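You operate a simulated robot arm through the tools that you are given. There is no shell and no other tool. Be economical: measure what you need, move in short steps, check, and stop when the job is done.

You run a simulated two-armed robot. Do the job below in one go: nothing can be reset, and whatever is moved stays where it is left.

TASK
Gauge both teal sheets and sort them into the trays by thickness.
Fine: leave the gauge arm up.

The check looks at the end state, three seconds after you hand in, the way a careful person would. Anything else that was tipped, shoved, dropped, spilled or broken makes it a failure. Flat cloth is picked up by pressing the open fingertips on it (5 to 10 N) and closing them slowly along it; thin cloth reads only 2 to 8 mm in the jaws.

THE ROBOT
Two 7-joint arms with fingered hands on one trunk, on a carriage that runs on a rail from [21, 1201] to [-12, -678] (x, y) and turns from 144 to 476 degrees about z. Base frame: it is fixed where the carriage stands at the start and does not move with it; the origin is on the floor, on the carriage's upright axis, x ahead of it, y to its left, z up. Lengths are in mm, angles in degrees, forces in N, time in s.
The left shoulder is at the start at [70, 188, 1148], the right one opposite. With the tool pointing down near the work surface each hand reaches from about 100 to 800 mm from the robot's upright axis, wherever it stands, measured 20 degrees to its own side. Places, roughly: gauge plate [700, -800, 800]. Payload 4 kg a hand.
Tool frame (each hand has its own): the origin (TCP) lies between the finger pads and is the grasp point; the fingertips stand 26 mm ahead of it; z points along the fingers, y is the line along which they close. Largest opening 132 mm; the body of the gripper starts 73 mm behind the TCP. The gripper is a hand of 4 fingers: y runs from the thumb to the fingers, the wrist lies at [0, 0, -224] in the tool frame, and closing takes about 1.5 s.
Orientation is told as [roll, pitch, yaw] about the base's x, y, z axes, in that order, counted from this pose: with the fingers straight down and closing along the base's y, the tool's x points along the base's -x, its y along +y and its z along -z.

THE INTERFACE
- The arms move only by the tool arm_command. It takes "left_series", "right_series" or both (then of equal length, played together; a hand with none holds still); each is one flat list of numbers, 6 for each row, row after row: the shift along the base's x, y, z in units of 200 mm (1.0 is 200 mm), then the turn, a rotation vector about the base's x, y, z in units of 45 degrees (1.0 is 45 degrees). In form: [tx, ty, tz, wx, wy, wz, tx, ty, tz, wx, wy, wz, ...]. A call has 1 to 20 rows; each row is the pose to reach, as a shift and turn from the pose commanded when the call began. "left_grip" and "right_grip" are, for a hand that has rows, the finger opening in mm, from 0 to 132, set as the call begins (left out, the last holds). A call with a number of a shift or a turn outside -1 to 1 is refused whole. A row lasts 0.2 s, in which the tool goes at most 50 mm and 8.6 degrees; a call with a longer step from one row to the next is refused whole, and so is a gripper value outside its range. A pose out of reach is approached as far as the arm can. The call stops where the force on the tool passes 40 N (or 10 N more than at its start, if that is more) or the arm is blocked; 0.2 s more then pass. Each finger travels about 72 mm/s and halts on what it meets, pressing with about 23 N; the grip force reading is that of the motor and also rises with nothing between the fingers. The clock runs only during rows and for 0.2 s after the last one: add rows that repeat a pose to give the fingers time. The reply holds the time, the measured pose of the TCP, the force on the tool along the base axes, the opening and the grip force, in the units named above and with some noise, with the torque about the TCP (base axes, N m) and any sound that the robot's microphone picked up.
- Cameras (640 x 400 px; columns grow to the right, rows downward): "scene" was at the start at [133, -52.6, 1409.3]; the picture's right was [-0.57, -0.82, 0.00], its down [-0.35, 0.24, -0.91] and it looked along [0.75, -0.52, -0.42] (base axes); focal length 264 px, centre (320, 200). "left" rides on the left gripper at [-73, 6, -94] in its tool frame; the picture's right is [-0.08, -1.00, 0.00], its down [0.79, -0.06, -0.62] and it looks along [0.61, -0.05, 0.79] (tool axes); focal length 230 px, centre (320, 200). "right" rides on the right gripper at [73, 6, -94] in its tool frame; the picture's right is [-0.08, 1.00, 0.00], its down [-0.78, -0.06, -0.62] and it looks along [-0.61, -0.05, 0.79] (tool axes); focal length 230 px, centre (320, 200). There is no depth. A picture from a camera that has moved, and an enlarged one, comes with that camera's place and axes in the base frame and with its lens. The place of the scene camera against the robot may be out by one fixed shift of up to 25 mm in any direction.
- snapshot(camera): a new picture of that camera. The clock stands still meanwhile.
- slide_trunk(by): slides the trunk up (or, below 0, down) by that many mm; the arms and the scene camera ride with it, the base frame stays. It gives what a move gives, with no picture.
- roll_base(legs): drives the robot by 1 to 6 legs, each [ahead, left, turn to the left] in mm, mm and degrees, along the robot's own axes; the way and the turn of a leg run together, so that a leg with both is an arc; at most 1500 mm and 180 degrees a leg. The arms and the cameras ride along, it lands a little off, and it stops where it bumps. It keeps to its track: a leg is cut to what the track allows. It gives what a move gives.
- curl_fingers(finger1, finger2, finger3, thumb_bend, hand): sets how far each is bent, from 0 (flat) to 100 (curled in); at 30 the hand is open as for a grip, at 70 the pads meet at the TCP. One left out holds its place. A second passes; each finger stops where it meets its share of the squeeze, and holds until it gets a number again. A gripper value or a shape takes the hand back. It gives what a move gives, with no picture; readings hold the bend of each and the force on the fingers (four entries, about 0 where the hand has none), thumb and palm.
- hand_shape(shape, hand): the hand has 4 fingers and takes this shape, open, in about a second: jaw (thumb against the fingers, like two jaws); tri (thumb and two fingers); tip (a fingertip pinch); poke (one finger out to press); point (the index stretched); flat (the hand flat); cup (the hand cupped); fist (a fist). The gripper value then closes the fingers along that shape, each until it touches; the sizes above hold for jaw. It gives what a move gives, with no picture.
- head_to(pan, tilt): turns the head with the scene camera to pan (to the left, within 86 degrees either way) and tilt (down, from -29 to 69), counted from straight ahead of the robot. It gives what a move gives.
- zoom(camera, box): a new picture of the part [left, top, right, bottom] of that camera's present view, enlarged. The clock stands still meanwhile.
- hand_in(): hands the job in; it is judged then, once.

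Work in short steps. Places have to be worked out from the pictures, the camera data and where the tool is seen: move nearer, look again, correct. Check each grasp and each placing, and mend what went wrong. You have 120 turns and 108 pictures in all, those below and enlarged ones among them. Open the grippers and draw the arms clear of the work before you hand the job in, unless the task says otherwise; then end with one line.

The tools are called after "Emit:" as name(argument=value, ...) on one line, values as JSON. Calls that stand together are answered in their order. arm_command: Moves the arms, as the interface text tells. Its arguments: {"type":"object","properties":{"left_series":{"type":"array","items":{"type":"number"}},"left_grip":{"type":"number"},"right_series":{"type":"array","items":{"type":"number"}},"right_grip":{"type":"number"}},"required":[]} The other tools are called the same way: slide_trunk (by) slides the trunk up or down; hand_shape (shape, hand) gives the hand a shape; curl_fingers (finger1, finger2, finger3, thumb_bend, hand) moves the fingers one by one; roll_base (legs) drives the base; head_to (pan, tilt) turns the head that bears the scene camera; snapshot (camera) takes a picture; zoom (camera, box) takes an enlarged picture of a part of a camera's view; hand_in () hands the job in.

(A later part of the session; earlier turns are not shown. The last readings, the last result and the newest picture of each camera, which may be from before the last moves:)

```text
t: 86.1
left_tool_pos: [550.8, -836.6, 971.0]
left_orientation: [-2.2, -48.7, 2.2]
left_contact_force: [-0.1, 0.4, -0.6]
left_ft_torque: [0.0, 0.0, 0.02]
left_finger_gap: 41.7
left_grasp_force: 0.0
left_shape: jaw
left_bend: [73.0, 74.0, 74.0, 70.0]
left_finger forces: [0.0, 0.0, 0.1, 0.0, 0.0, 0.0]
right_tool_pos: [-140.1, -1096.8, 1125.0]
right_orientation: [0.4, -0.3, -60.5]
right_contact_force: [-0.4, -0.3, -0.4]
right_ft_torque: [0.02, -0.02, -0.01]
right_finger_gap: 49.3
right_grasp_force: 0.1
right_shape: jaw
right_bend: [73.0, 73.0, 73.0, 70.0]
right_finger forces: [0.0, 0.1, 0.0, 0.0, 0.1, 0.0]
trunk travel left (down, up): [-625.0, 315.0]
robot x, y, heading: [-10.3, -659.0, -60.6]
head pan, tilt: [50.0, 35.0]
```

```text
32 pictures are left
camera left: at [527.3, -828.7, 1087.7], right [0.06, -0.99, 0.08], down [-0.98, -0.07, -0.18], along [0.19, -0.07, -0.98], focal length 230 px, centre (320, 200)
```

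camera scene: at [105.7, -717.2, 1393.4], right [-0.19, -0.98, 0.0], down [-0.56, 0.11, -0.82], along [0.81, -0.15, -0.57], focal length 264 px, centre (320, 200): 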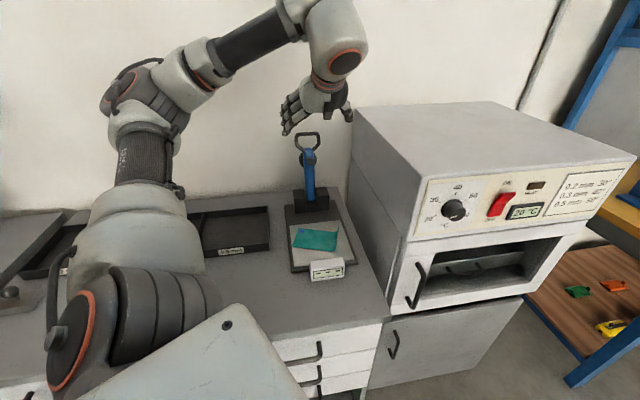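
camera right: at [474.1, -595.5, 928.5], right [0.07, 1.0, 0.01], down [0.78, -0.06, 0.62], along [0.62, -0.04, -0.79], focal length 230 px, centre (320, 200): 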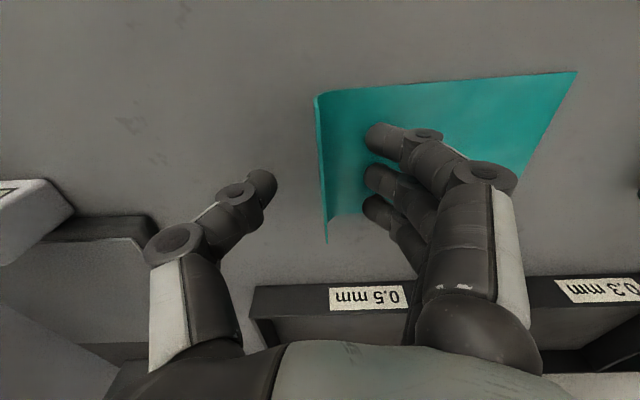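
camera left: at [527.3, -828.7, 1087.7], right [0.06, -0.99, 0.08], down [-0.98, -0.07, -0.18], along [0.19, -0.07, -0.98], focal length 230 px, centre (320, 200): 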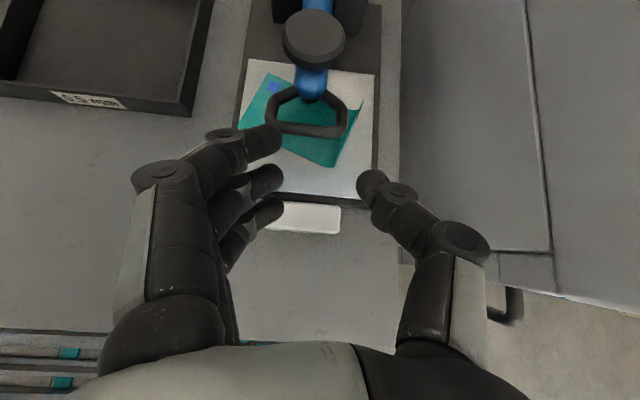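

The hand is free and the gauge arm rests on the sheet. To lift it from below with one finger, I move up and back a little, take the poke shape and look at it.

Emit:
arm_command(left_series=[-0.1, 0.02, 0.15, 0, 0, 0, -0.1, 0.02, 0.25, 0.03, 0, -0.03])

Emit:
hand_shape(hand="left", shape="poke")

Emit:
snapshot(camera="left")

Emit:
zoom(camera="scene", box=[240, 70, 420, 290])

```text
t: 86.7
left_tool_pos: [532.1, -831.8, 1019.5]
left_orientation: [-0.2, -48.6, -0.9]
left_contact_force: [-0.1, 0.5, -0.7]
left_ft_torque: [-0.04, 0.01, 0.01]
left_finger_gap: 41.6
left_grasp_force: 0.1
left_shape: jaw
left_bend: [73.0, 74.0, 74.0, 70.0]
left_finger forces: [0.1, 0.1, 0.0, 0.1, 0.0, 0.1]
right_tool_pos: [-138.2, -1095.7, 1126.5]
right_orientation: [0.3, -0.2, -60.4]
right_contact_force: [0.1, -0.1, -0.4]
right_ft_torque: [0.01, -0.02, 0.02]
right_finger_gap: 49.7
right_grasp_force: 0.1
right_shape: jaw
right_bend: [73.0, 73.0, 73.0, 70.0]
right_finger forces: [0.0, 0.0, 0.0, 0.0, 0.1, 0.1]
trunk travel left (down, up): [-625.0, 315.0]
robot x, y, heading: [-12.7, -655.2, -61.1]
head pan, tilt: [50.0, 35.0]
```

```text
t: 87.6
left_tool_pos: [531.1, -833.2, 1019.2]
left_orientation: [-0.2, -48.6, -0.8]
left_contact_force: [1.3, 0.4, -0.6]
left_ft_torque: [0.0, -0.04, -0.01]
left_finger_gap: 0.0
left_grasp_force: 0.1
left_shape: poke
left_bend: [100.0, 100.0, 100.0, 46.0]
left_finger forces: [0.0, 0.0, 0.0, 0.0, 0.1, 0.0]
right_tool_pos: [-139.5, -1096.4, 1124.7]
right_orientation: [0.4, -0.2, -60.5]
right_contact_force: [0.4, 0.4, 0.3]
right_ft_torque: [0.03, 0.03, 0.04]
right_finger_gap: 49.4
right_grasp_force: 0.0
right_shape: jaw
right_bend: [73.0, 73.0, 73.0, 70.0]
right_finger forces: [0.0, 0.0, 0.1, 0.0, 0.1, 0.1]
trunk travel left (down, up): [-625.0, 315.0]
robot x, y, heading: [-14.4, -655.8, -60.8]
head pan, tilt: [50.0, 35.0]
```

```text
31 pictures are left
camera left: at [508.4, -826.9, 1135.7], right [0.04, -1.0, 0.06], down [-0.98, -0.05, -0.18], along [0.18, -0.05, -0.98], focal length 230 px, centre (320, 200)
```

left: 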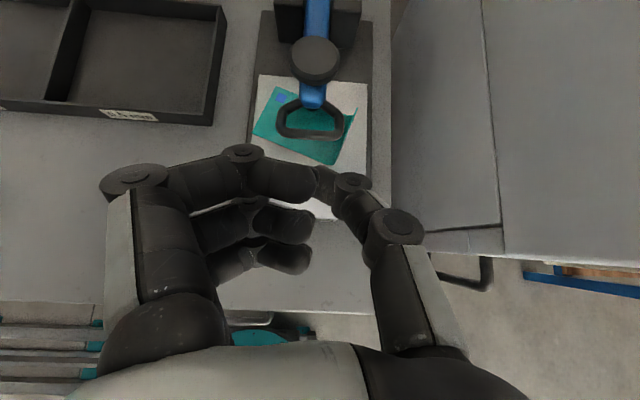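

```text
1.82 times, centred on (330, 180) of scene
camera zoom: at [106.3, -717.0, 1393.3], right [-0.19, -0.98, 0.0], down [-0.56, 0.11, -0.82], along [0.8, -0.15, -0.57], focal length 481 px, centre (302, 236)
```

zoom: 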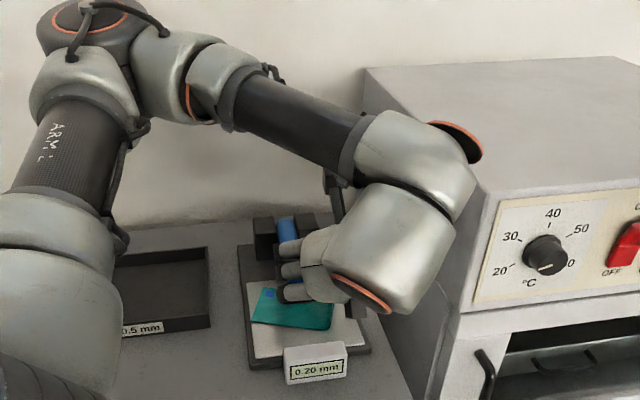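

The display holds 0.20 mm with the gauge arm resting freely, so that result is firm. The poke shape isn't useful. I'll close the jaw, roll the hand 90° about its axis so the three fingers lie side by side, and use them as a scoop under the handle bar.

Emit:
hand_shape(hand="left", shape="jaw")

Emit:
arm_command(left_series=[0, 0, 0.03, 0.125, 0, -0.11, 0, 0, 0.06, 0.25, 0, -0.22, 0, 0, 0.1, 0.375, 0, -0.33, 0, 0, 0.1, 0.5, 0, -0.44, 0, 0, 0.1, 0.625, 0, -0.55, 0, 0, 0.1, 0.75, 0, -0.66], left_grip=0)

Emit:
arm_command(left_series=[0, 0, 0, 0.125, 0, -0.11, 0, 0, 0, 0.25, 0, -0.22, 0, 0, 0, 0.375, 0, -0.33, 0, 0, 0, 0.5, 0, -0.44, 0, 0, 0, 0.625, 0, -0.55, 0, 0, 0, 0.75, 0, -0.66])

Emit:
snapshot(camera="left")

Emit:
zoom(camera="scene", box=[240, 70, 420, 290])

```text
t: 88.5
left_tool_pos: [532.8, -832.4, 1017.3]
left_orientation: [-0.2, -48.5, -0.9]
left_contact_force: [-0.3, -0.1, -0.3]
left_ft_torque: [0.03, 0.01, 0.0]
left_finger_gap: 131.8
left_grasp_force: 0.0
left_shape: jaw
left_bend: [30.0, 30.0, 30.0, 30.0]
left_finger forces: [0.1, 0.0, 0.0, 0.0, 0.0, 0.0]
right_tool_pos: [-138.9, -1095.2, 1124.2]
right_orientation: [0.4, -0.2, -60.3]
right_contact_force: [-0.6, -0.5, 0.7]
right_ft_torque: [0.01, -0.03, -0.03]
right_finger_gap: 49.4
right_grasp_force: 0.0
right_shape: jaw
right_bend: [73.0, 73.0, 73.0, 70.0]
right_finger forces: [0.0, 0.0, 0.0, 0.0, 0.1, 0.0]
trunk travel left (down, up): [-625.0, 315.0]
robot x, y, heading: [-12.0, -656.1, -60.6]
head pan, tilt: [50.0, 35.0]
```

```text
t: 89.9
left_tool_pos: [529.8, -831.5, 1039.3]
left_orientation: [38.3, -31.7, -57.1]
left_contact_force: [0.5, 0.0, 0.4]
left_ft_torque: [0.0, -0.01, -0.04]
left_finger_gap: 0.2
left_grasp_force: 22.9
left_shape: jaw
left_bend: [67.0, 59.0, 67.0, 66.0]
left_finger forces: [0.1, 0.0, 0.1, 0.0, 0.1, 0.1]
right_tool_pos: [-138.7, -1095.0, 1125.1]
right_orientation: [0.3, -0.1, -60.4]
right_contact_force: [-0.1, -0.5, -0.2]
right_ft_torque: [0.0, -0.02, 0.02]
right_finger_gap: 49.5
right_grasp_force: 0.1
right_shape: jaw
right_bend: [73.0, 73.0, 73.0, 70.0]
right_finger forces: [0.0, 0.1, 0.0, 0.0, 0.0, 0.0]
trunk travel left (down, up): [-625.0, 315.0]
robot x, y, heading: [-12.9, -660.0, -60.9]
head pan, tilt: [50.0, 35.0]
```

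```text
t: 91.3
left_tool_pos: [529.4, -830.9, 1039.2]
left_orientation: [47.8, 0.6, -90.3]
left_contact_force: [-0.2, -0.9, -1.0]
left_ft_torque: [0.03, -0.01, -0.03]
left_finger_gap: 0.0
left_grasp_force: 23.0
left_shape: jaw
left_bend: [67.0, 59.0, 67.0, 66.0]
left_finger forces: [0.0, 0.1, 0.1, 0.0, 0.0, 0.1]
right_tool_pos: [-138.3, -1094.7, 1125.5]
right_orientation: [0.4, -0.2, -60.4]
right_contact_force: [1.1, 0.2, -0.6]
right_ft_torque: [-0.03, -0.02, 0.01]
right_finger_gap: 49.6
right_grasp_force: 0.1
right_shape: jaw
right_bend: [73.0, 73.0, 73.0, 70.0]
right_finger forces: [0.0, 0.0, 0.0, 0.0, 0.1, 0.0]
trunk travel left (down, up): [-625.0, 315.0]
robot x, y, heading: [-7.5, -655.8, -61.0]
head pan, tilt: [50.0, 35.0]
```

```text
29 pictures are left
camera left: at [463.0, -905.9, 1106.7], right [-0.67, -0.07, -0.74], down [-0.49, 0.79, 0.37], along [0.56, 0.62, -0.56], focal length 230 px, centre (320, 200)
```

left: 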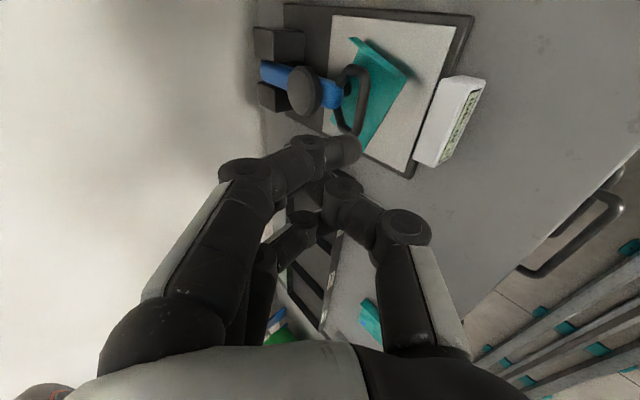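

```text
1.82 times, centred on (330, 180) of scene
camera zoom: at [106.7, -716.9, 1393.3], right [-0.19, -0.98, 0.0], down [-0.56, 0.11, -0.82], along [0.8, -0.15, -0.57], focal length 481 px, centre (302, 236)
```

zoom: 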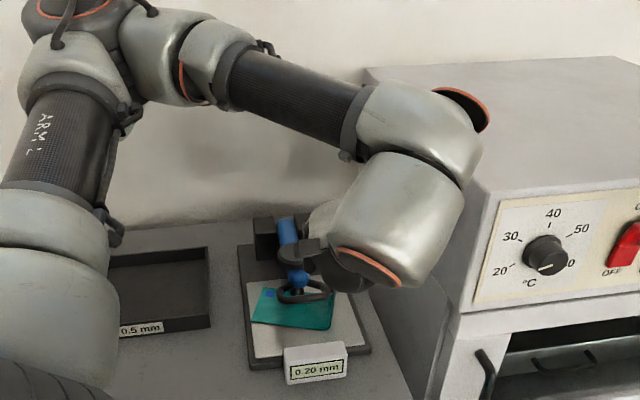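

The fingers are now side by side, pointing forward and down. The handle bar is at about [627,-829,890]. I lower in front of it, then slide the fingertips under.

Emit:
arm_command(left_series=[0, 0, -0.2, 0, 0, 0, 0.02, 0.01, -0.4, 0, 0, 0, 0.06, 0.01, -0.6, 0, 0, 0, 0.1, 0.01, -0.7, 0, 0, 0, 0.2, 0.01, -0.79, 0, 0, 0, 0.25, 0.01, -0.795, 0, 0, 0, 0.35, 0.01, -0.795, 0, 0, 0, 0.35, 0.01, -0.795, 0, 0, 0])

Emit:
snapshot(camera="left")

```text
t: 93.1
left_tool_pos: [602.0, -832.5, 882.9]
left_orientation: [48.0, 0.4, -90.3]
left_contact_force: [0.5, 0.3, -0.3]
left_ft_torque: [0.01, -0.03, 0.03]
left_finger_gap: 0.0
left_grasp_force: 23.1
left_shape: jaw
left_bend: [67.0, 58.0, 67.0, 66.0]
left_finger forces: [0.0, 0.0, 0.1, 0.0, 0.0, 0.0]
right_tool_pos: [-139.9, -1096.4, 1125.3]
right_orientation: [0.4, -0.2, -60.3]
right_contact_force: [-0.2, 0.5, 0.7]
right_ft_torque: [-0.01, -0.03, 0.0]
right_finger_gap: 49.6
right_grasp_force: 0.1
right_shape: jaw
right_bend: [73.0, 73.0, 73.0, 70.0]
right_finger forces: [0.0, 0.0, 0.0, 0.1, 0.0, 0.1]
trunk travel left (down, up): [-625.0, 315.0]
robot x, y, heading: [-11.7, -656.0, -60.8]
head pan, tilt: [50.0, 35.0]
```

```text
27 pictures are left
camera left: at [534.3, -906.7, 950.1], right [-0.67, -0.07, -0.74], down [-0.49, 0.79, 0.37], along [0.56, 0.62, -0.56], focal length 230 px, centre (320, 200)
```

left: 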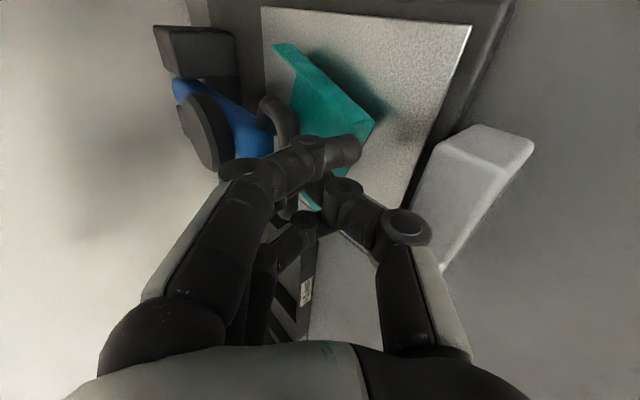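

The fingertips are under the bar. I lift along its arc to about 30° short of vertical.

Emit:
arm_command(left_series=[0, 0, 0.06, 0, 0, 0, 0.02, 0.01, 0.14, 0, 0, 0, 0.05, 0.01, 0.225, 0, 0, 0, 0.09, 0.01, 0.31, 0, 0, 0, 0.135, 0.01, 0.4, 0, 0, 0, 0.19, 0.01, 0.485, 0, 0, 0, 0.25, 0.01, 0.56, 0, 0, 0, 0.32, 0.01, 0.63, 0, 0, 0, 0.39, 0.01, 0.7, 0, 0, 0, 0.47, 0.01, 0.76, 0, 0, 0, 0.555, 0.01, 0.815, 0, 0, 0])

Emit:
snapshot(camera="left")

Emit:
zoom(camera="scene", box=[240, 70, 420, 290])

```text
t: 95.5
left_tool_pos: [709.7, -826.9, 1041.7]
left_orientation: [47.8, 0.4, -90.3]
left_contact_force: [0.2, 0.2, -0.2]
left_ft_torque: [0.03, 0.0, 0.0]
left_finger_gap: 0.0
left_grasp_force: 22.9
left_shape: jaw
left_bend: [67.0, 58.0, 67.0, 66.0]
left_finger forces: [0.1, 0.0, 0.1, 0.0, 0.0, 0.1]
right_tool_pos: [-138.5, -1095.7, 1124.6]
right_orientation: [0.2, -0.2, -60.3]
right_contact_force: [0.5, 0.5, 0.6]
right_ft_torque: [0.01, -0.01, -0.01]
right_finger_gap: 49.4
right_grasp_force: 0.1
right_shape: jaw
right_bend: [73.0, 73.0, 73.0, 70.0]
right_finger forces: [0.0, 0.0, 0.0, 0.0, 0.0, 0.0]
trunk travel left (down, up): [-625.0, 315.0]
robot x, y, heading: [-12.6, -656.9, -60.8]
head pan, tilt: [50.0, 35.0]
```

```text
26 pictures are left
camera left: at [643.6, -900.1, 1108.6], right [-0.67, -0.07, -0.74], down [-0.49, 0.79, 0.37], along [0.56, 0.62, -0.56], focal length 230 px, centre (320, 200)
```

left: 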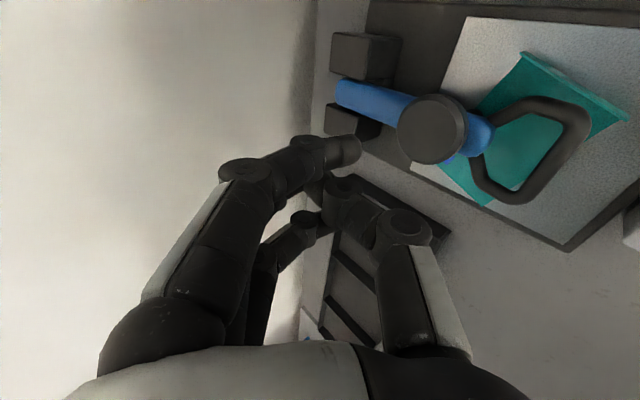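

```text
1.82 times, centred on (330, 180) of scene
camera zoom: at [106.9, -716.6, 1393.3], right [-0.19, -0.98, 0.0], down [-0.56, 0.11, -0.82], along [0.8, -0.15, -0.57], focal length 481 px, centre (302, 236)
```

zoom: 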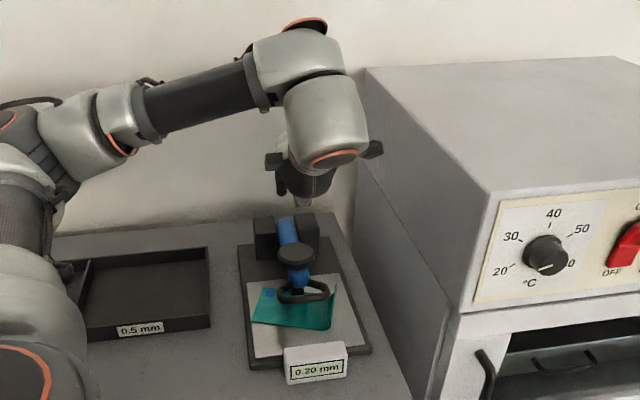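

The fingers passed clear. From this side view the bar is actually at [643,-828,861], lower than I thought. It is better to hold the bar like a person would: middle finger through the loop, thumb outside, so the bar can turn in the pinch. I position above it and shape the fingers.

Emit:
arm_command(left_series=[-0.08, 0, 0, 0, 0.13, 0, -0.16, 0, -0.05, 0, 0.26, 0, -0.25, 0, -0.15, 0, 0.39, 0, -0.335, -0.005, -0.3, 0, 0.51, 0, -0.335, -0.005, -0.41, 0, 0.51, 0])

Emit:
curl_fingers(hand="left", finger1=100, finger2=59, finger3=100, thumb_bend=57)

Emit:
snapshot(camera="left")

```text
t: 96.7
left_tool_pos: [642.8, -825.0, 961.4]
left_orientation: [24.7, 0.2, -90.4]
left_contact_force: [-0.6, 0.3, 0.0]
left_ft_torque: [-0.02, 0.02, -0.03]
left_finger_gap: 0.3
left_grasp_force: 23.0
left_shape: jaw
left_bend: [67.0, 58.0, 67.0, 66.0]
left_finger forces: [0.0, 0.0, 0.0, 0.0, 0.0, 0.1]
right_tool_pos: [-139.5, -1095.0, 1125.2]
right_orientation: [0.2, -0.2, -60.4]
right_contact_force: [-0.1, 0.0, 0.7]
right_ft_torque: [0.04, 0.0, 0.02]
right_finger_gap: 49.5
right_grasp_force: 0.1
right_shape: jaw
right_bend: [73.0, 73.0, 73.0, 70.0]
right_finger forces: [0.1, 0.0, 0.0, 0.0, 0.1, 0.0]
trunk travel left (down, up): [-625.0, 315.0]
robot x, y, heading: [-13.4, -653.2, -60.8]
head pan, tilt: [50.0, 35.0]
```

```text
t: 97.7
left_tool_pos: [643.0, -825.6, 960.7]
left_orientation: [24.9, 0.1, -90.4]
left_contact_force: [-0.2, -0.4, -0.2]
left_ft_torque: [-0.01, -0.04, 0.03]
left_finger_gap: 44.4
left_grasp_force: 0.1
left_shape: fingers
left_bend: [100.0, 59.0, 100.0, 56.0]
left_finger forces: [0.1, 0.1, 0.0, 0.1, 0.0, 0.1]
right_tool_pos: [-139.9, -1095.5, 1125.5]
right_orientation: [0.3, -0.2, -60.4]
right_contact_force: [-0.7, -0.5, 0.1]
right_ft_torque: [-0.01, -0.01, 0.03]
right_finger_gap: 49.3
right_grasp_force: 0.0
right_shape: jaw
right_bend: [73.0, 73.0, 73.0, 70.0]
right_finger forces: [0.0, 0.1, 0.1, 0.0, 0.0, 0.0]
trunk travel left (down, up): [-625.0, 315.0]
robot x, y, heading: [-10.0, -657.1, -60.8]
head pan, tilt: [50.0, 35.0]
```

```text
24 pictures are left
camera left: at [607.5, -899.2, 1048.2], right [-0.9, -0.07, -0.42], down [-0.31, 0.79, 0.54], along [0.29, 0.62, -0.73], focal length 230 px, centre (320, 200)
```

left: 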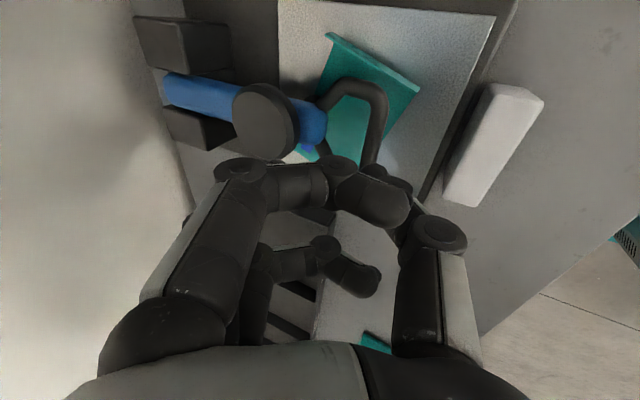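

I shift slightly back and descend so the middle finger enters the loop and the thumb passes in front of the bar, using contact force as a guide.

Emit:
arm_command(left_series=[-0.02, -0.01, -0.15, 0, 0, 0, -0.03, -0.01, -0.3, 0, 0, 0, -0.03, -0.01, -0.4, 0, 0, 0, -0.03, -0.01, -0.46, 0, 0, 0, -0.03, -0.01, -0.5, 0, 0, 0, -0.03, -0.01, -0.53, 0, 0, 0])

Emit:
snapshot(camera="left")

```text
t: 99.2
left_tool_pos: [635.8, -831.6, 863.6]
left_orientation: [25.2, -0.3, -90.6]
left_contact_force: [-14.0, 3.8, 31.3]
left_ft_torque: [0.1, -0.2, 0.01]
left_finger_gap: 48.9
left_grasp_force: 17.9
left_shape: fingers
left_bend: [100.0, 59.0, 100.0, 56.0]
left_finger forces: [14.0, 0.0, 21.2, 0.0, 0.0, 0.0]
right_tool_pos: [-142.7, -1094.6, 1125.7]
right_orientation: [0.4, -0.3, -60.3]
right_contact_force: [-0.1, -1.1, -0.4]
right_ft_torque: [-0.01, 0.05, 0.02]
right_finger_gap: 49.4
right_grasp_force: 0.0
right_shape: jaw
right_bend: [73.0, 73.0, 73.0, 70.0]
right_finger forces: [0.0, 0.1, 0.0, 0.1, 0.0, 0.1]
trunk travel left (down, up): [-625.0, 315.0]
robot x, y, heading: [-13.8, -659.1, -60.9]
head pan, tilt: [50.0, 35.0]
stopped in row 6 (left hand): the force on the tool passed its limit at 44 N (the readings are from after the stop); the commanded pose is now the measured one
```

```text
23 pictures are left
camera left: at [599.3, -904.7, 951.8], right [-0.9, -0.07, -0.43], down [-0.31, 0.79, 0.53], along [0.3, 0.61, -0.74], focal length 230 px, centre (320, 200)
```

left: 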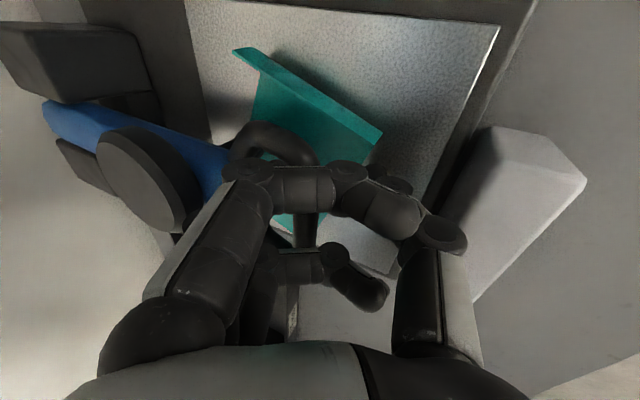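

The two curled fingers rest evenly on the bar and the middle finger is down in the loop. I pinch the bar with middle finger and thumb.

Emit:
curl_fingers(hand="left", finger2=78, thumb_bend=78)

Emit:
arm_command(left_series=[0, 0, 0.02, 0, 0, 0, 0, 0, 0.04, 0, 0, 0, 0, 0, 0.06, 0, 0, 0, 0, 0, 0.08, 0, 0, 0, 0, 0, 0.1, 0, 0, 0])

Emit:
snapshot(camera="left")

```text
t: 100.2
left_tool_pos: [635.0, -832.0, 863.1]
left_orientation: [25.4, -0.2, -90.6]
left_contact_force: [-13.4, 1.2, 36.9]
left_ft_torque: [0.1, -0.24, 0.04]
left_finger_gap: 42.4
left_grasp_force: 19.1
left_shape: fingers
left_bend: [100.0, 76.0, 100.0, 73.0]
left_finger forces: [16.7, 0.1, 21.6, 0.0, 0.1, 0.0]
right_tool_pos: [-146.0, -1094.4, 1125.5]
right_orientation: [0.6, -0.5, -60.4]
right_contact_force: [0.4, 0.7, 0.1]
right_ft_torque: [0.02, -0.02, 0.01]
right_finger_gap: 49.3
right_grasp_force: 0.1
right_shape: jaw
right_bend: [73.0, 73.0, 73.0, 70.0]
right_finger forces: [0.1, 0.1, 0.0, 0.0, 0.1, 0.0]
trunk travel left (down, up): [-625.0, 315.0]
robot x, y, heading: [-12.1, -656.2, -60.7]
head pan, tilt: [50.0, 35.0]
```

```text
t: 101.4
left_tool_pos: [638.7, -833.6, 877.6]
left_orientation: [25.1, -0.1, -90.4]
left_contact_force: [-0.6, 0.6, -1.8]
left_ft_torque: [-0.02, 0.03, 0.0]
left_finger_gap: 38.5
left_grasp_force: 0.0
left_shape: fingers
left_bend: [100.0, 76.0, 100.0, 73.0]
left_finger forces: [0.0, 0.0, 0.0, 0.0, 0.0, 0.0]
right_tool_pos: [-138.5, -1095.4, 1125.1]
right_orientation: [0.3, -0.2, -60.4]
right_contact_force: [-0.8, 0.3, -0.9]
right_ft_torque: [0.0, 0.01, 0.02]
right_finger_gap: 49.5
right_grasp_force: 0.1
right_shape: jaw
right_bend: [73.0, 73.0, 73.0, 70.0]
right_finger forces: [0.0, 0.0, 0.1, 0.1, 0.0, 0.1]
trunk travel left (down, up): [-625.0, 315.0]
robot x, y, heading: [-10.2, -650.3, -60.6]
head pan, tilt: [50.0, 35.0]
```

```text
22 pictures are left
camera left: at [602.6, -906.5, 965.8], right [-0.9, -0.07, -0.42], down [-0.31, 0.79, 0.53], along [0.29, 0.61, -0.73], focal length 230 px, centre (320, 200)
```

left: 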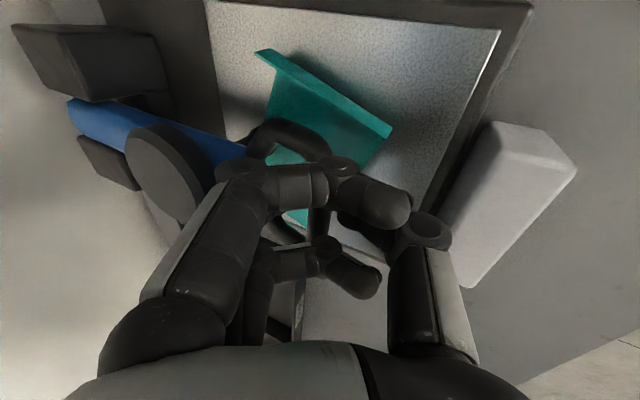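

Not pinched yet, since the digits hadn't met the bar. I lower back and curl those two further until they bear on it.

Emit:
arm_command(left_series=[0, 0, -0.02, 0, 0, 0, 0, 0, -0.045, 0, 0, 0, 0, 0, -0.045, 0, 0, 0])

Emit:
curl_fingers(hand="left", finger2=95, thumb_bend=90)

Emit:
arm_command(left_series=[0, 0, 0.03, 0, 0, 0, 0.005, 0, 0.08, 0, 0, 0, 0.01, 0, 0.13, 0, 0, 0, 0.02, 0, 0.18, 0, 0, 0, 0.03, 0, 0.22, 0, 0, 0])

Emit:
snapshot(camera="left")

```text
t: 102.2
left_tool_pos: [639.0, -832.5, 871.3]
left_orientation: [25.0, -0.1, -90.4]
left_contact_force: [-1.5, -1.1, 2.0]
left_ft_torque: [0.0, 0.05, 0.0]
left_finger_gap: 38.4
left_grasp_force: 1.5
left_shape: fingers
left_bend: [100.0, 76.0, 100.0, 73.0]
left_finger forces: [0.6, 0.0, 2.2, 0.0, 0.1, 0.1]
right_tool_pos: [-140.0, -1095.9, 1125.3]
right_orientation: [0.3, -0.2, -60.4]
right_contact_force: [0.5, 0.0, -0.1]
right_ft_torque: [0.0, -0.02, -0.01]
right_finger_gap: 49.5
right_grasp_force: 0.0
right_shape: jaw
right_bend: [73.0, 73.0, 73.0, 70.0]
right_finger forces: [0.1, 0.0, 0.0, 0.1, 0.1, 0.1]
trunk travel left (down, up): [-625.0, 315.0]
robot x, y, heading: [-10.9, -655.8, -61.0]
head pan, tilt: [50.0, 35.0]
```

```text
t: 103.2
left_tool_pos: [638.6, -831.7, 869.7]
left_orientation: [25.1, -0.1, -90.4]
left_contact_force: [-6.2, 0.1, -1.4]
left_ft_torque: [0.08, 0.0, -0.01]
left_finger_gap: 37.8
left_grasp_force: 17.7
left_shape: fingers
left_bend: [100.0, 86.0, 100.0, 78.0]
left_finger forces: [4.9, 0.0, 7.4, 0.0, 24.0, 0.0]
right_tool_pos: [-140.7, -1095.1, 1124.9]
right_orientation: [0.4, -0.1, -60.4]
right_contact_force: [-0.5, 0.0, 1.1]
right_ft_torque: [0.02, 0.02, 0.0]
right_finger_gap: 49.7
right_grasp_force: 0.2
right_shape: jaw
right_bend: [73.0, 73.0, 73.0, 70.0]
right_finger forces: [0.0, 0.1, 0.1, 0.0, 0.0, 0.0]
trunk travel left (down, up): [-625.0, 315.0]
robot x, y, heading: [-12.9, -658.9, -60.6]
head pan, tilt: [50.0, 35.0]
```

```text
t: 104.4
left_tool_pos: [646.2, -832.3, 914.8]
left_orientation: [25.1, -0.1, -90.4]
left_contact_force: [-5.3, -3.0, -1.0]
left_ft_torque: [0.11, 0.02, 0.02]
left_finger_gap: 37.4
left_grasp_force: 16.1
left_shape: fingers
left_bend: [100.0, 87.0, 100.0, 79.0]
left_finger forces: [3.3, 0.0, 7.5, 0.0, 20.7, 0.0]
right_tool_pos: [-139.4, -1095.7, 1124.6]
right_orientation: [0.4, -0.2, -60.5]
right_contact_force: [0.1, -0.3, -0.7]
right_ft_torque: [-0.01, -0.02, -0.04]
right_finger_gap: 49.4
right_grasp_force: 0.0
right_shape: jaw
right_bend: [73.0, 73.0, 73.0, 70.0]
right_finger forces: [0.1, 0.1, 0.0, 0.1, 0.0, 0.0]
trunk travel left (down, up): [-625.0, 315.0]
robot x, y, heading: [-11.7, -656.2, -60.7]
head pan, tilt: [50.0, 35.0]
```

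```text
21 pictures are left
camera left: at [608.6, -905.1, 1002.2], right [-0.9, -0.07, -0.42], down [-0.31, 0.79, 0.53], along [0.3, 0.61, -0.73], focal length 230 px, centre (320, 200)
```

left: 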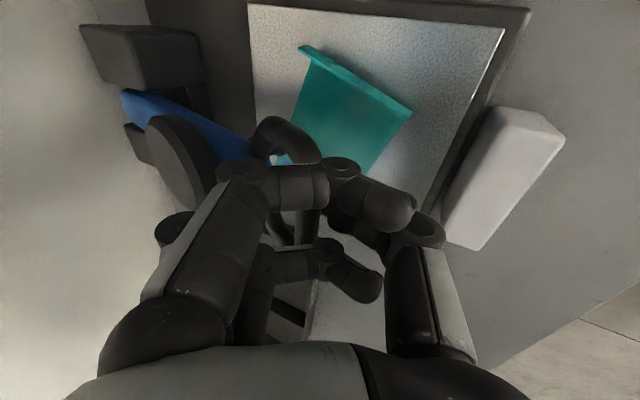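

It works: the bar is trapped and the gauge arm lifts. I continue up the arc with a slight pitch follow.

Emit:
arm_command(left_series=[0.025, 0, 0.06, 0, 0.03, 0, 0.055, 0, 0.115, 0, 0.06, 0, 0.08, 0, 0.17, 0, 0.09, 0, 0.11, 0, 0.22, 0, 0.12, 0, 0.14, 0, 0.27, 0, 0.15, 0, 0.175, 0, 0.315, 0, 0.18, 0, 0.21, 0, 0.36, 0, 0.21, 0, 0.25, 0, 0.405, 0, 0.24, 0])

Emit:
snapshot(camera="left")

```text
t: 106.2
left_tool_pos: [691.5, -831.6, 997.4]
left_orientation: [14.5, -0.2, -90.5]
left_contact_force: [-12.3, -3.0, 8.2]
left_ft_torque: [0.14, -0.04, 0.0]
left_finger_gap: 37.5
left_grasp_force: 18.3
left_shape: fingers
left_bend: [100.0, 88.0, 100.0, 80.0]
left_finger forces: [5.4, 0.0, 10.4, 0.0, 20.5, 0.0]
right_tool_pos: [-142.2, -1096.5, 1126.5]
right_orientation: [0.5, -0.3, -60.3]
right_contact_force: [0.3, 0.0, 0.2]
right_ft_torque: [-0.01, -0.02, 0.0]
right_finger_gap: 49.4
right_grasp_force: 0.0
right_shape: jaw
right_bend: [73.0, 73.0, 73.0, 70.0]
right_finger forces: [0.1, 0.0, 0.1, 0.1, 0.1, 0.0]
trunk travel left (down, up): [-625.0, 315.0]
robot x, y, heading: [-13.9, -656.2, -60.5]
head pan, tilt: [50.0, 35.0]
```

```text
20 pictures are left
camera left: at [672.2, -905.6, 1089.8], right [-0.97, -0.07, -0.25], down [-0.21, 0.79, 0.58], along [0.15, 0.61, -0.78], focal length 230 px, centre (320, 200)
```

left: 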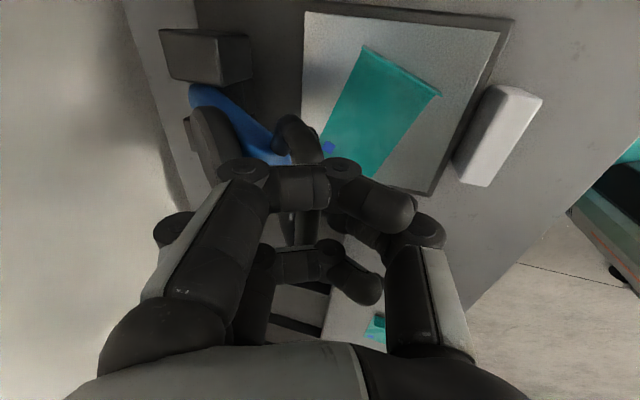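

Forces stay moderate. I continue to about 17° short of vertical.

Emit:
arm_command(left_series=[0.045, 0, 0.05, 0, 0, 0, 0.095, 0, 0.095, 0, 0, 0, 0.145, 0, 0.135, 0, 0, 0, 0.195, 0, 0.17, 0, 0, 0, 0.245, 0, 0.205, 0, 0, 0, 0.295, 0, 0.235, 0, 0, 0, 0.35, 0, 0.265, 0, 0, 0, 0.4, 0, 0.29, 0, 0, 0, 0.455, 0, 0.315, 0, 0, 0, 0.515, 0, 0.335, 0, 0, 0])

Emit:
snapshot(camera="left")

```text
t: 108.4
left_tool_pos: [802.2, -834.3, 1060.2]
left_orientation: [14.1, -0.1, -90.4]
left_contact_force: [1.7, -0.5, -14.0]
left_ft_torque: [0.0, 0.19, 0.0]
left_finger_gap: 36.6
left_grasp_force: 8.2
left_shape: fingers
left_bend: [100.0, 88.0, 100.0, 81.0]
left_finger forces: [0.0, 16.1, 0.1, 0.0, 0.0, 0.1]
right_tool_pos: [-136.4, -1096.2, 1125.5]
right_orientation: [0.2, -0.1, -60.4]
right_contact_force: [0.9, -0.1, 0.3]
right_ft_torque: [-0.01, 0.03, -0.03]
right_finger_gap: 49.4
right_grasp_force: 0.0
right_shape: jaw
right_bend: [73.0, 73.0, 73.0, 70.0]
right_finger forces: [0.0, 0.0, 0.1, 0.1, 0.0, 0.1]
trunk travel left (down, up): [-625.0, 315.0]
robot x, y, heading: [-10.5, -655.2, -60.9]
head pan, tilt: [50.0, 35.0]
```

```text
19 pictures are left
camera left: at [781.9, -907.6, 1151.5], right [-0.97, -0.07, -0.24], down [-0.2, 0.79, 0.58], along [0.15, 0.61, -0.78], focal length 230 px, centre (320, 200)
```

left: 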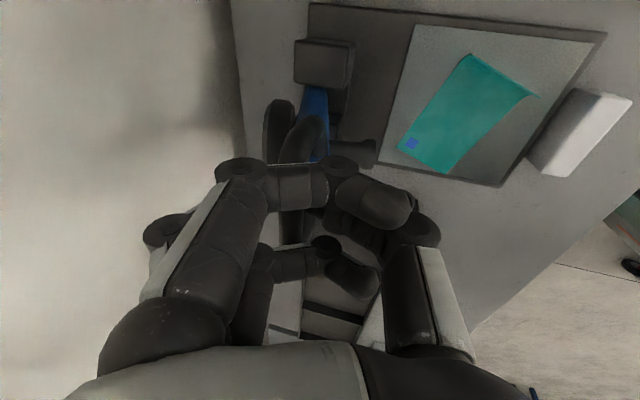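

The gauge arm is nearly upright. I push on past vertical onto its back stop, tilting forward a little for reach.

Emit:
arm_command(left_series=[0.05, 0, -0.01, 0, -0.04, 0, 0.11, 0, 0, 0, -0.08, 0, 0.17, 0, 0.005, 0, -0.12, 0, 0.24, 0, 0.01, 0, -0.16, 0, 0.31, 0, 0.01, 0, -0.2, 0, 0.38, 0, 0.005, 0, -0.24, 0, 0.45, 0, 0, 0, -0.28, 0, 0.52, 0, -0.01, 0, -0.3, 0, 0.57, 0, -0.02, 0, -0.3, 0])

Emit:
snapshot(camera="left")

Emit:
zoom(camera="scene", box=[220, 60, 420, 260])

```text
t: 110.4
left_tool_pos: [908.1, -835.7, 1058.8]
left_orientation: [27.8, -0.1, -90.6]
left_contact_force: [-29.7, 0.5, -14.4]
left_ft_torque: [0.03, -0.08, -0.01]
left_finger_gap: 37.7
left_grasp_force: 17.5
left_shape: fingers
left_bend: [100.0, 90.0, 100.0, 79.0]
left_finger forces: [4.3, 0.0, 5.2, 0.0, 25.2, 0.1]
right_tool_pos: [-140.9, -1096.4, 1125.9]
right_orientation: [0.5, -0.2, -60.3]
right_contact_force: [-0.6, -0.1, -0.9]
right_ft_torque: [0.0, 0.01, 0.02]
right_finger_gap: 49.6
right_grasp_force: 0.0
right_shape: jaw
right_bend: [73.0, 73.0, 73.0, 70.0]
right_finger forces: [0.0, 0.0, 0.0, 0.0, 0.0, 0.0]
trunk travel left (down, up): [-625.0, 315.0]
robot x, y, heading: [-11.8, -657.3, -61.0]
head pan, tilt: [50.0, 35.0]
```

```text
18 pictures are left
camera left: at [868.2, -907.7, 1145.0], right [-0.88, -0.07, -0.47], down [-0.33, 0.79, 0.52], along [0.33, 0.61, -0.72], focal length 230 px, centre (320, 200)
```

left: 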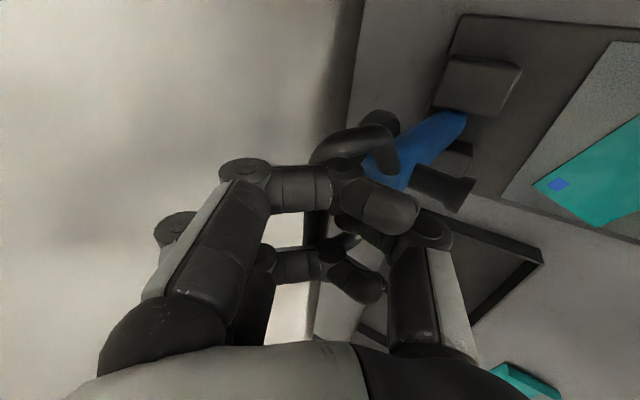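

```text
2.00 times, centred on (320, 160) of scene
camera zoom: at [103.8, -717.8, 1393.6], right [-0.19, -0.98, 0.0], down [-0.56, 0.11, -0.82], along [0.81, -0.15, -0.57], focal length 529 px, centre (320, 280)
```

zoom: 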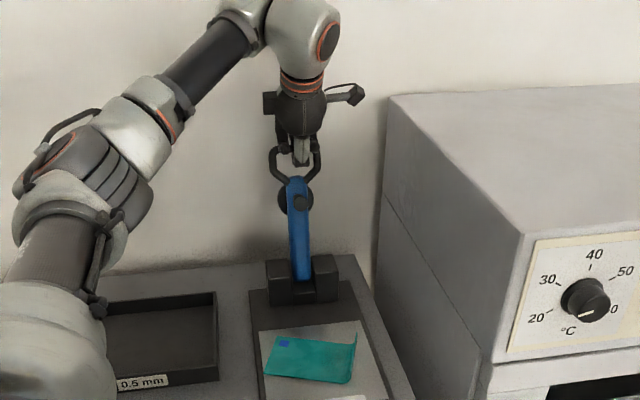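

The gauge arm is against its back stop. I open thumb and finger, then withdraw upward along the fingers and verify that it stays up.

Emit:
curl_fingers(hand="left", finger2=55, thumb_bend=50)

Emit:
arm_command(left_series=[-0.01, 0, 0.05, 0, 0, 0, -0.03, 0, 0.12, 0, 0, 0, -0.08, 0, 0.22, 0, 0, 0, -0.15, 0, 0.35, 0, 0, 0, -0.3, 0, 0.5, 0, 0, 0, -0.45, 0.05, 0.6, 0, 0, 0, -0.65, 0.05, 0.65, 0, 0, 0, -0.85, 0.05, 0.65, 0, 0, 0])

Emit:
zoom(camera="scene", box=[220, 60, 420, 260])

```text
t: 111.4
left_tool_pos: [907.8, -833.7, 1060.0]
left_orientation: [28.0, -0.2, -90.5]
left_contact_force: [4.6, -0.7, 24.0]
left_ft_torque: [-0.04, -0.14, 0.01]
left_finger_gap: 43.4
left_grasp_force: 12.3
left_shape: fingers
left_bend: [100.0, 55.0, 100.0, 57.0]
left_finger forces: [4.2, 0.1, 4.0, 0.0, 17.0, 0.1]
right_tool_pos: [-142.0, -1096.2, 1125.3]
right_orientation: [0.5, -0.4, -60.3]
right_contact_force: [0.7, 0.7, -0.7]
right_ft_torque: [0.02, -0.02, -0.01]
right_finger_gap: 49.6
right_grasp_force: 0.1
right_shape: jaw
right_bend: [73.0, 73.0, 73.0, 70.0]
right_finger forces: [0.0, 0.0, 0.0, 0.0, 0.0, 0.0]
trunk travel left (down, up): [-625.0, 315.0]
robot x, y, heading: [-8.2, -657.6, -60.8]
head pan, tilt: [50.0, 35.0]
```

```text
t: 113.2
left_tool_pos: [738.7, -822.7, 1187.0]
left_orientation: [27.9, -0.1, -90.4]
left_contact_force: [0.2, 0.1, 0.6]
left_ft_torque: [0.0, -0.03, -0.04]
left_finger_gap: 47.8
left_grasp_force: 0.0
left_shape: fingers
left_bend: [100.0, 55.0, 100.0, 50.0]
left_finger forces: [0.1, 0.0, 0.0, 0.0, 0.0, 0.0]
right_tool_pos: [-139.8, -1096.6, 1125.4]
right_orientation: [0.4, -0.2, -60.5]
right_contact_force: [-0.9, 1.0, -0.2]
right_ft_torque: [-0.01, 0.04, 0.01]
right_finger_gap: 49.6
right_grasp_force: 0.1
right_shape: jaw
right_bend: [73.0, 73.0, 73.0, 70.0]
right_finger forces: [0.0, 0.1, 0.1, 0.0, 0.0, 0.0]
trunk travel left (down, up): [-625.0, 315.0]
robot x, y, heading: [-10.0, -655.1, -60.9]
head pan, tilt: [50.0, 35.0]
```

```text
2.00 times, centred on (320, 160) of scene
camera zoom: at [105.6, -716.5, 1393.4], right [-0.19, -0.98, 0.0], down [-0.56, 0.11, -0.82], along [0.81, -0.15, -0.57], focal length 529 px, centre (320, 280)
```

zoom: 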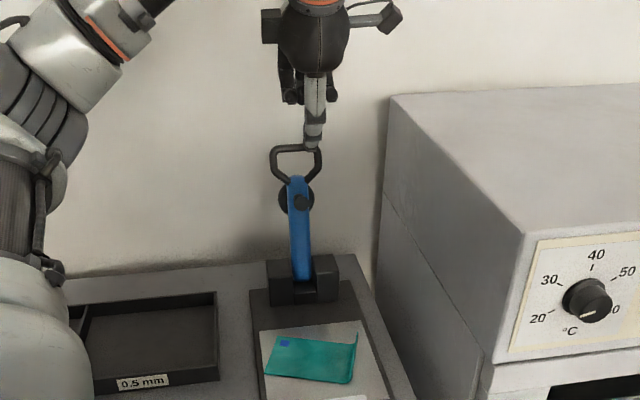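

The gauge arm stays up by itself. Now I fetch sheet 2 again: I return the hand to jaw, pointing down with yaw -20, over its flange at [658,-876].

Emit:
arm_command(left_series=[-0.1, 0, 0, 0, 0.155, 0, -0.2, 0, 0, 0, 0.31, 0, -0.3, 0, 0, 0, 0.465, 0, -0.4, 0, -0.05, 0, 0.62, 0, -0.4, 0, -0.1, 0, 0.62, 0], left_grip=80)

Emit:
arm_command(left_series=[0, 0, -0.1, 0, 0, 0.18, 0, -0.05, -0.2, 0, 0, 0.36, 0, -0.1, -0.3, 0, 0, 0.54, 0, -0.15, -0.4, 0, 0, 0.72, 0, -0.2, -0.5, 0, 0, 0.9, 0, -0.25, -0.6, 0, 0, 1, 0, -0.27, -0.7, 0, 0, 1])

Emit:
arm_command(left_series=[0, 0, -0.1, 0, 0, 0.14, 0, 0, -0.2, 0, 0, 0.28, 0, 0, -0.25, 0, 0, 0.42, 0, 0, -0.25, 0, 0, 0.555, 0, 0, -0.25, 0, 0, 0.555])

Emit:
snapshot(camera="left")

```text
t: 114.4
left_tool_pos: [663.9, -821.6, 1168.3]
left_orientation: [-0.1, -0.3, -90.3]
left_contact_force: [-0.3, 0.4, -0.1]
left_ft_torque: [-0.03, 0.01, 0.03]
left_finger_gap: 79.7
left_grasp_force: 0.1
left_shape: jaw
left_bend: [71.0, 71.0, 71.0, 69.0]
left_finger forces: [0.1, 0.0, 0.0, 0.0, 0.1, 0.1]
right_tool_pos: [-139.0, -1095.3, 1125.9]
right_orientation: [0.3, -0.2, -60.3]
right_contact_force: [0.3, -0.4, -0.1]
right_ft_torque: [0.01, 0.01, 0.0]
right_finger_gap: 49.8
right_grasp_force: 0.0
right_shape: jaw
right_bend: [73.0, 73.0, 73.0, 70.0]
right_finger forces: [0.0, 0.1, 0.0, 0.0, 0.0, 0.0]
trunk travel left (down, up): [-625.0, 315.0]
robot x, y, heading: [-10.3, -659.0, -60.8]
head pan, tilt: [50.0, 35.0]
```

```text
t: 116.0
left_tool_pos: [662.3, -878.0, 1028.1]
left_orientation: [-0.1, -0.3, -45.4]
left_contact_force: [0.1, -0.6, -0.5]
left_ft_torque: [0.01, -0.02, 0.02]
left_finger_gap: 79.5
left_grasp_force: 0.1
left_shape: jaw
left_bend: [71.0, 71.0, 71.0, 69.0]
left_finger forces: [0.0, 0.0, 0.0, 0.0, 0.0, 0.1]
right_tool_pos: [-138.2, -1095.9, 1125.8]
right_orientation: [0.4, -0.2, -60.4]
right_contact_force: [-0.5, 0.6, 0.4]
right_ft_torque: [-0.01, -0.02, -0.01]
right_finger_gap: 49.6
right_grasp_force: 0.1
right_shape: jaw
right_bend: [73.0, 73.0, 73.0, 70.0]
right_finger forces: [0.0, 0.0, 0.0, 0.0, 0.0, 0.0]
trunk travel left (down, up): [-625.0, 315.0]
robot x, y, heading: [-12.3, -654.9, -61.1]
head pan, tilt: [50.0, 35.0]
```

```text
t: 117.2
left_tool_pos: [662.5, -875.1, 977.0]
left_orientation: [-0.1, -0.3, -20.3]
left_contact_force: [1.2, -0.1, 0.6]
left_ft_torque: [-0.02, 0.03, 0.02]
left_finger_gap: 79.7
left_grasp_force: 0.0
left_shape: jaw
left_bend: [71.0, 71.0, 71.0, 69.0]
left_finger forces: [0.0, 0.0, 0.0, 0.0, 0.1, 0.1]
right_tool_pos: [-139.2, -1094.6, 1124.7]
right_orientation: [0.3, -0.2, -60.5]
right_contact_force: [0.4, 0.1, 0.5]
right_ft_torque: [-0.03, -0.03, 0.01]
right_finger_gap: 49.5
right_grasp_force: 0.0
right_shape: jaw
right_bend: [73.0, 73.0, 73.0, 70.0]
right_finger forces: [0.1, 0.1, 0.1, 0.0, 0.0, 0.0]
trunk travel left (down, up): [-625.0, 315.0]
robot x, y, heading: [-11.6, -657.4, -60.9]
head pan, tilt: [50.0, 35.0]
```

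```text
15 pictures are left
camera left: at [730.7, -895.9, 1071.4], right [-0.27, -0.96, 0.0], down [-0.76, 0.22, 0.61], along [-0.59, 0.17, -0.79], focal length 230 px, centre (320, 200)
```

left: 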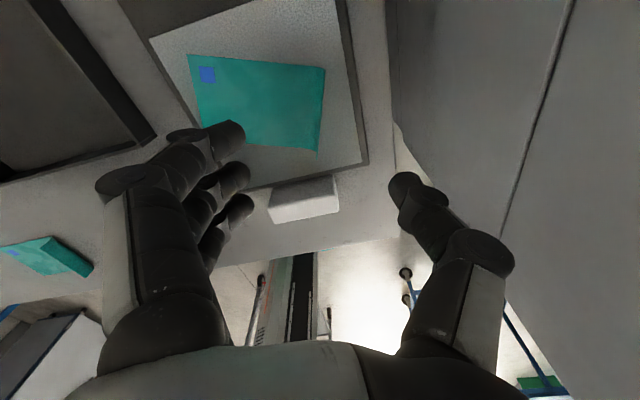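

The flange runs [697,-890]–[620,-861], centred at [658,-875], right under the hand. I descend, close and lift.

Emit:
arm_command(left_series=[0, 0, -0.2, 0, 0, 0, -0.02, 0, -0.4, 0, 0, 0, -0.02, 0, -0.55, 0, 0, 0, -0.02, 0, -0.64, 0, 0, 0, -0.02, 0, -0.64, 0, 0, 0])

Emit:
arm_command(left_series=[0, 0, 0, 0, 0, 0, 0, 0, 0, 0, 0, 0, 0, 0, 0, 0, 0, 0, 0, 0, 0, 0, 0, 0, 0, 0, 0, 0, 0, 0, 0, 0, 0, 0, 0, 0, 0, 0, 0, 0, 0, 0], left_grip=0)

Emit:
arm_command(left_series=[0, 0, 0.1, 0, 0, 0, 0, 0, 0.25, 0, 0, 0, 0, 0, 0.4, 0, 0, 0, -0.1, 0.1, 0.5, 0, 0, 0, -0.2, 0.2, 0.6, 0, 0, 0, -0.3, 0.35, 0.65, 0, 0, 0, -0.4, 0.5, 0.65, 0, 0, 0])

Emit:
snapshot(camera="left")

```text
t: 118.4
left_tool_pos: [658.1, -875.4, 850.5]
left_orientation: [-0.2, -0.3, -20.4]
left_contact_force: [1.3, 0.9, -0.1]
left_ft_torque: [0.05, 0.0, 0.07]
left_finger_gap: 79.6
left_grasp_force: 0.0
left_shape: jaw
left_bend: [71.0, 71.0, 71.0, 69.0]
left_finger forces: [0.0, 0.1, 0.1, 0.1, 0.0, 0.1]
right_tool_pos: [-139.7, -1095.7, 1125.1]
right_orientation: [0.3, -0.2, -60.4]
right_contact_force: [-0.1, -1.0, 0.9]
right_ft_torque: [0.01, -0.02, -0.01]
right_finger_gap: 49.6
right_grasp_force: 0.0
right_shape: jaw
right_bend: [73.0, 73.0, 73.0, 70.0]
right_finger forces: [0.0, 0.1, 0.0, 0.1, 0.0, 0.1]
trunk travel left (down, up): [-625.0, 315.0]
robot x, y, heading: [-11.4, -655.5, -60.6]
head pan, tilt: [50.0, 35.0]
```

```text
t: 120.0
left_tool_pos: [658.2, -875.0, 850.5]
left_orientation: [-0.1, -0.3, -20.3]
left_contact_force: [2.0, -0.3, 7.3]
left_ft_torque: [0.16, -0.08, -0.01]
left_finger_gap: 1.4
left_grasp_force: 23.0
left_shape: jaw
left_bend: [71.0, 71.0, 71.0, 70.0]
left_finger forces: [7.1, 7.4, 8.2, 0.0, 19.2, 0.0]
right_tool_pos: [-139.7, -1095.8, 1125.2]
right_orientation: [0.3, -0.2, -60.4]
right_contact_force: [-0.5, 0.7, -0.1]
right_ft_torque: [0.02, 0.03, 0.02]
right_finger_gap: 49.6
right_grasp_force: 0.1
right_shape: jaw
right_bend: [73.0, 73.0, 73.0, 70.0]
right_finger forces: [0.0, 0.0, 0.1, 0.1, 0.0, 0.1]
trunk travel left (down, up): [-625.0, 315.0]
robot x, y, heading: [-13.4, -655.3, -60.6]
head pan, tilt: [50.0, 35.0]
```

```text
t: 121.6
left_tool_pos: [575.4, -774.0, 980.8]
left_orientation: [-0.2, -0.3, -20.3]
left_contact_force: [0.5, 0.7, -1.2]
left_ft_torque: [0.01, -0.02, -0.02]
left_finger_gap: 1.2
left_grasp_force: 23.3
left_shape: jaw
left_bend: [71.0, 71.0, 71.0, 70.0]
left_finger forces: [6.5, 6.6, 6.4, 0.0, 19.3, 0.1]
right_tool_pos: [-139.6, -1094.0, 1125.2]
right_orientation: [0.3, -0.2, -60.3]
right_contact_force: [-1.0, 0.1, -0.3]
right_ft_torque: [-0.02, -0.02, 0.02]
right_finger_gap: 49.6
right_grasp_force: 0.1
right_shape: jaw
right_bend: [73.0, 73.0, 73.0, 70.0]
right_finger forces: [0.1, 0.0, 0.0, 0.0, 0.1, 0.0]
trunk travel left (down, up): [-625.0, 315.0]
robot x, y, heading: [-8.9, -654.6, -60.5]
head pan, tilt: [50.0, 35.0]
```

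```text
14 pictures are left
camera left: at [644.4, -794.5, 1075.3], right [-0.27, -0.96, 0.0], down [-0.76, 0.22, 0.61], along [-0.59, 0.17, -0.79], focal length 230 px, centre (320, 200)
```

left: 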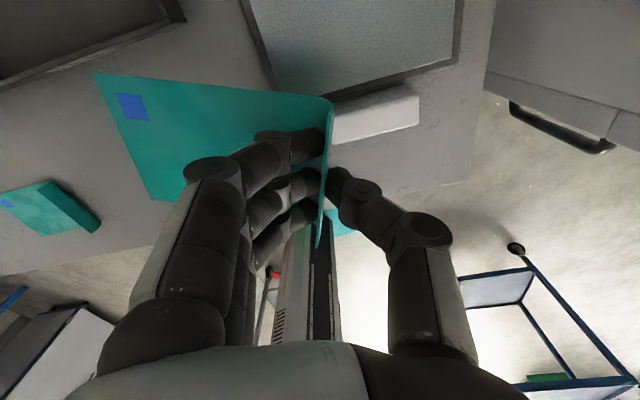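

The sheet is held. Tray cell 0.2 spans about y -250…-25 and x 715…905. I drive the carriage 478 mm left and look.

Emit:
roll_base(legs=[[-417, 233, 0]])

Emit:
snapshot(camera="scene")

```text
t: 124.4
left_tool_pos: [586.8, -295.6, 980.8]
left_orientation: [-0.1, -0.3, -19.3]
left_contact_force: [0.2, -0.7, 0.2]
left_ft_torque: [-0.05, 0.03, 0.01]
left_finger_gap: 1.1
left_grasp_force: 23.2
left_shape: jaw
left_bend: [71.0, 71.0, 71.0, 70.0]
left_finger forces: [6.5, 6.4, 6.4, 0.0, 19.2, 0.0]
right_tool_pos: [-123.6, -628.9, 1126.2]
right_orientation: [0.5, -0.2, -59.3]
right_contact_force: [0.7, 0.6, -0.6]
right_ft_torque: [-0.03, 0.0, -0.01]
right_finger_gap: 49.4
right_grasp_force: 0.1
right_shape: jaw
right_bend: [73.0, 73.0, 73.0, 70.0]
right_finger forces: [0.1, 0.1, 0.0, 0.0, 0.0, 0.0]
trunk travel left (down, up): [-625.0, 315.0]
robot x, y, heading: [-6.2, -185.5, -59.9]
head pan, tilt: [50.0, 35.0]
```

```text
13 pictures are left
camera scene: at [115.9, -245.7, 1393.2], right [-0.17, -0.99, 0.0], down [-0.57, 0.1, -0.82], along [0.81, -0.14, -0.57], focal length 264 px, centre (320, 200)
```

scene: 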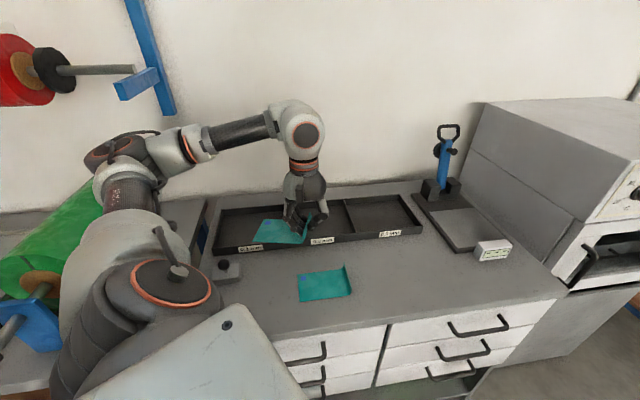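

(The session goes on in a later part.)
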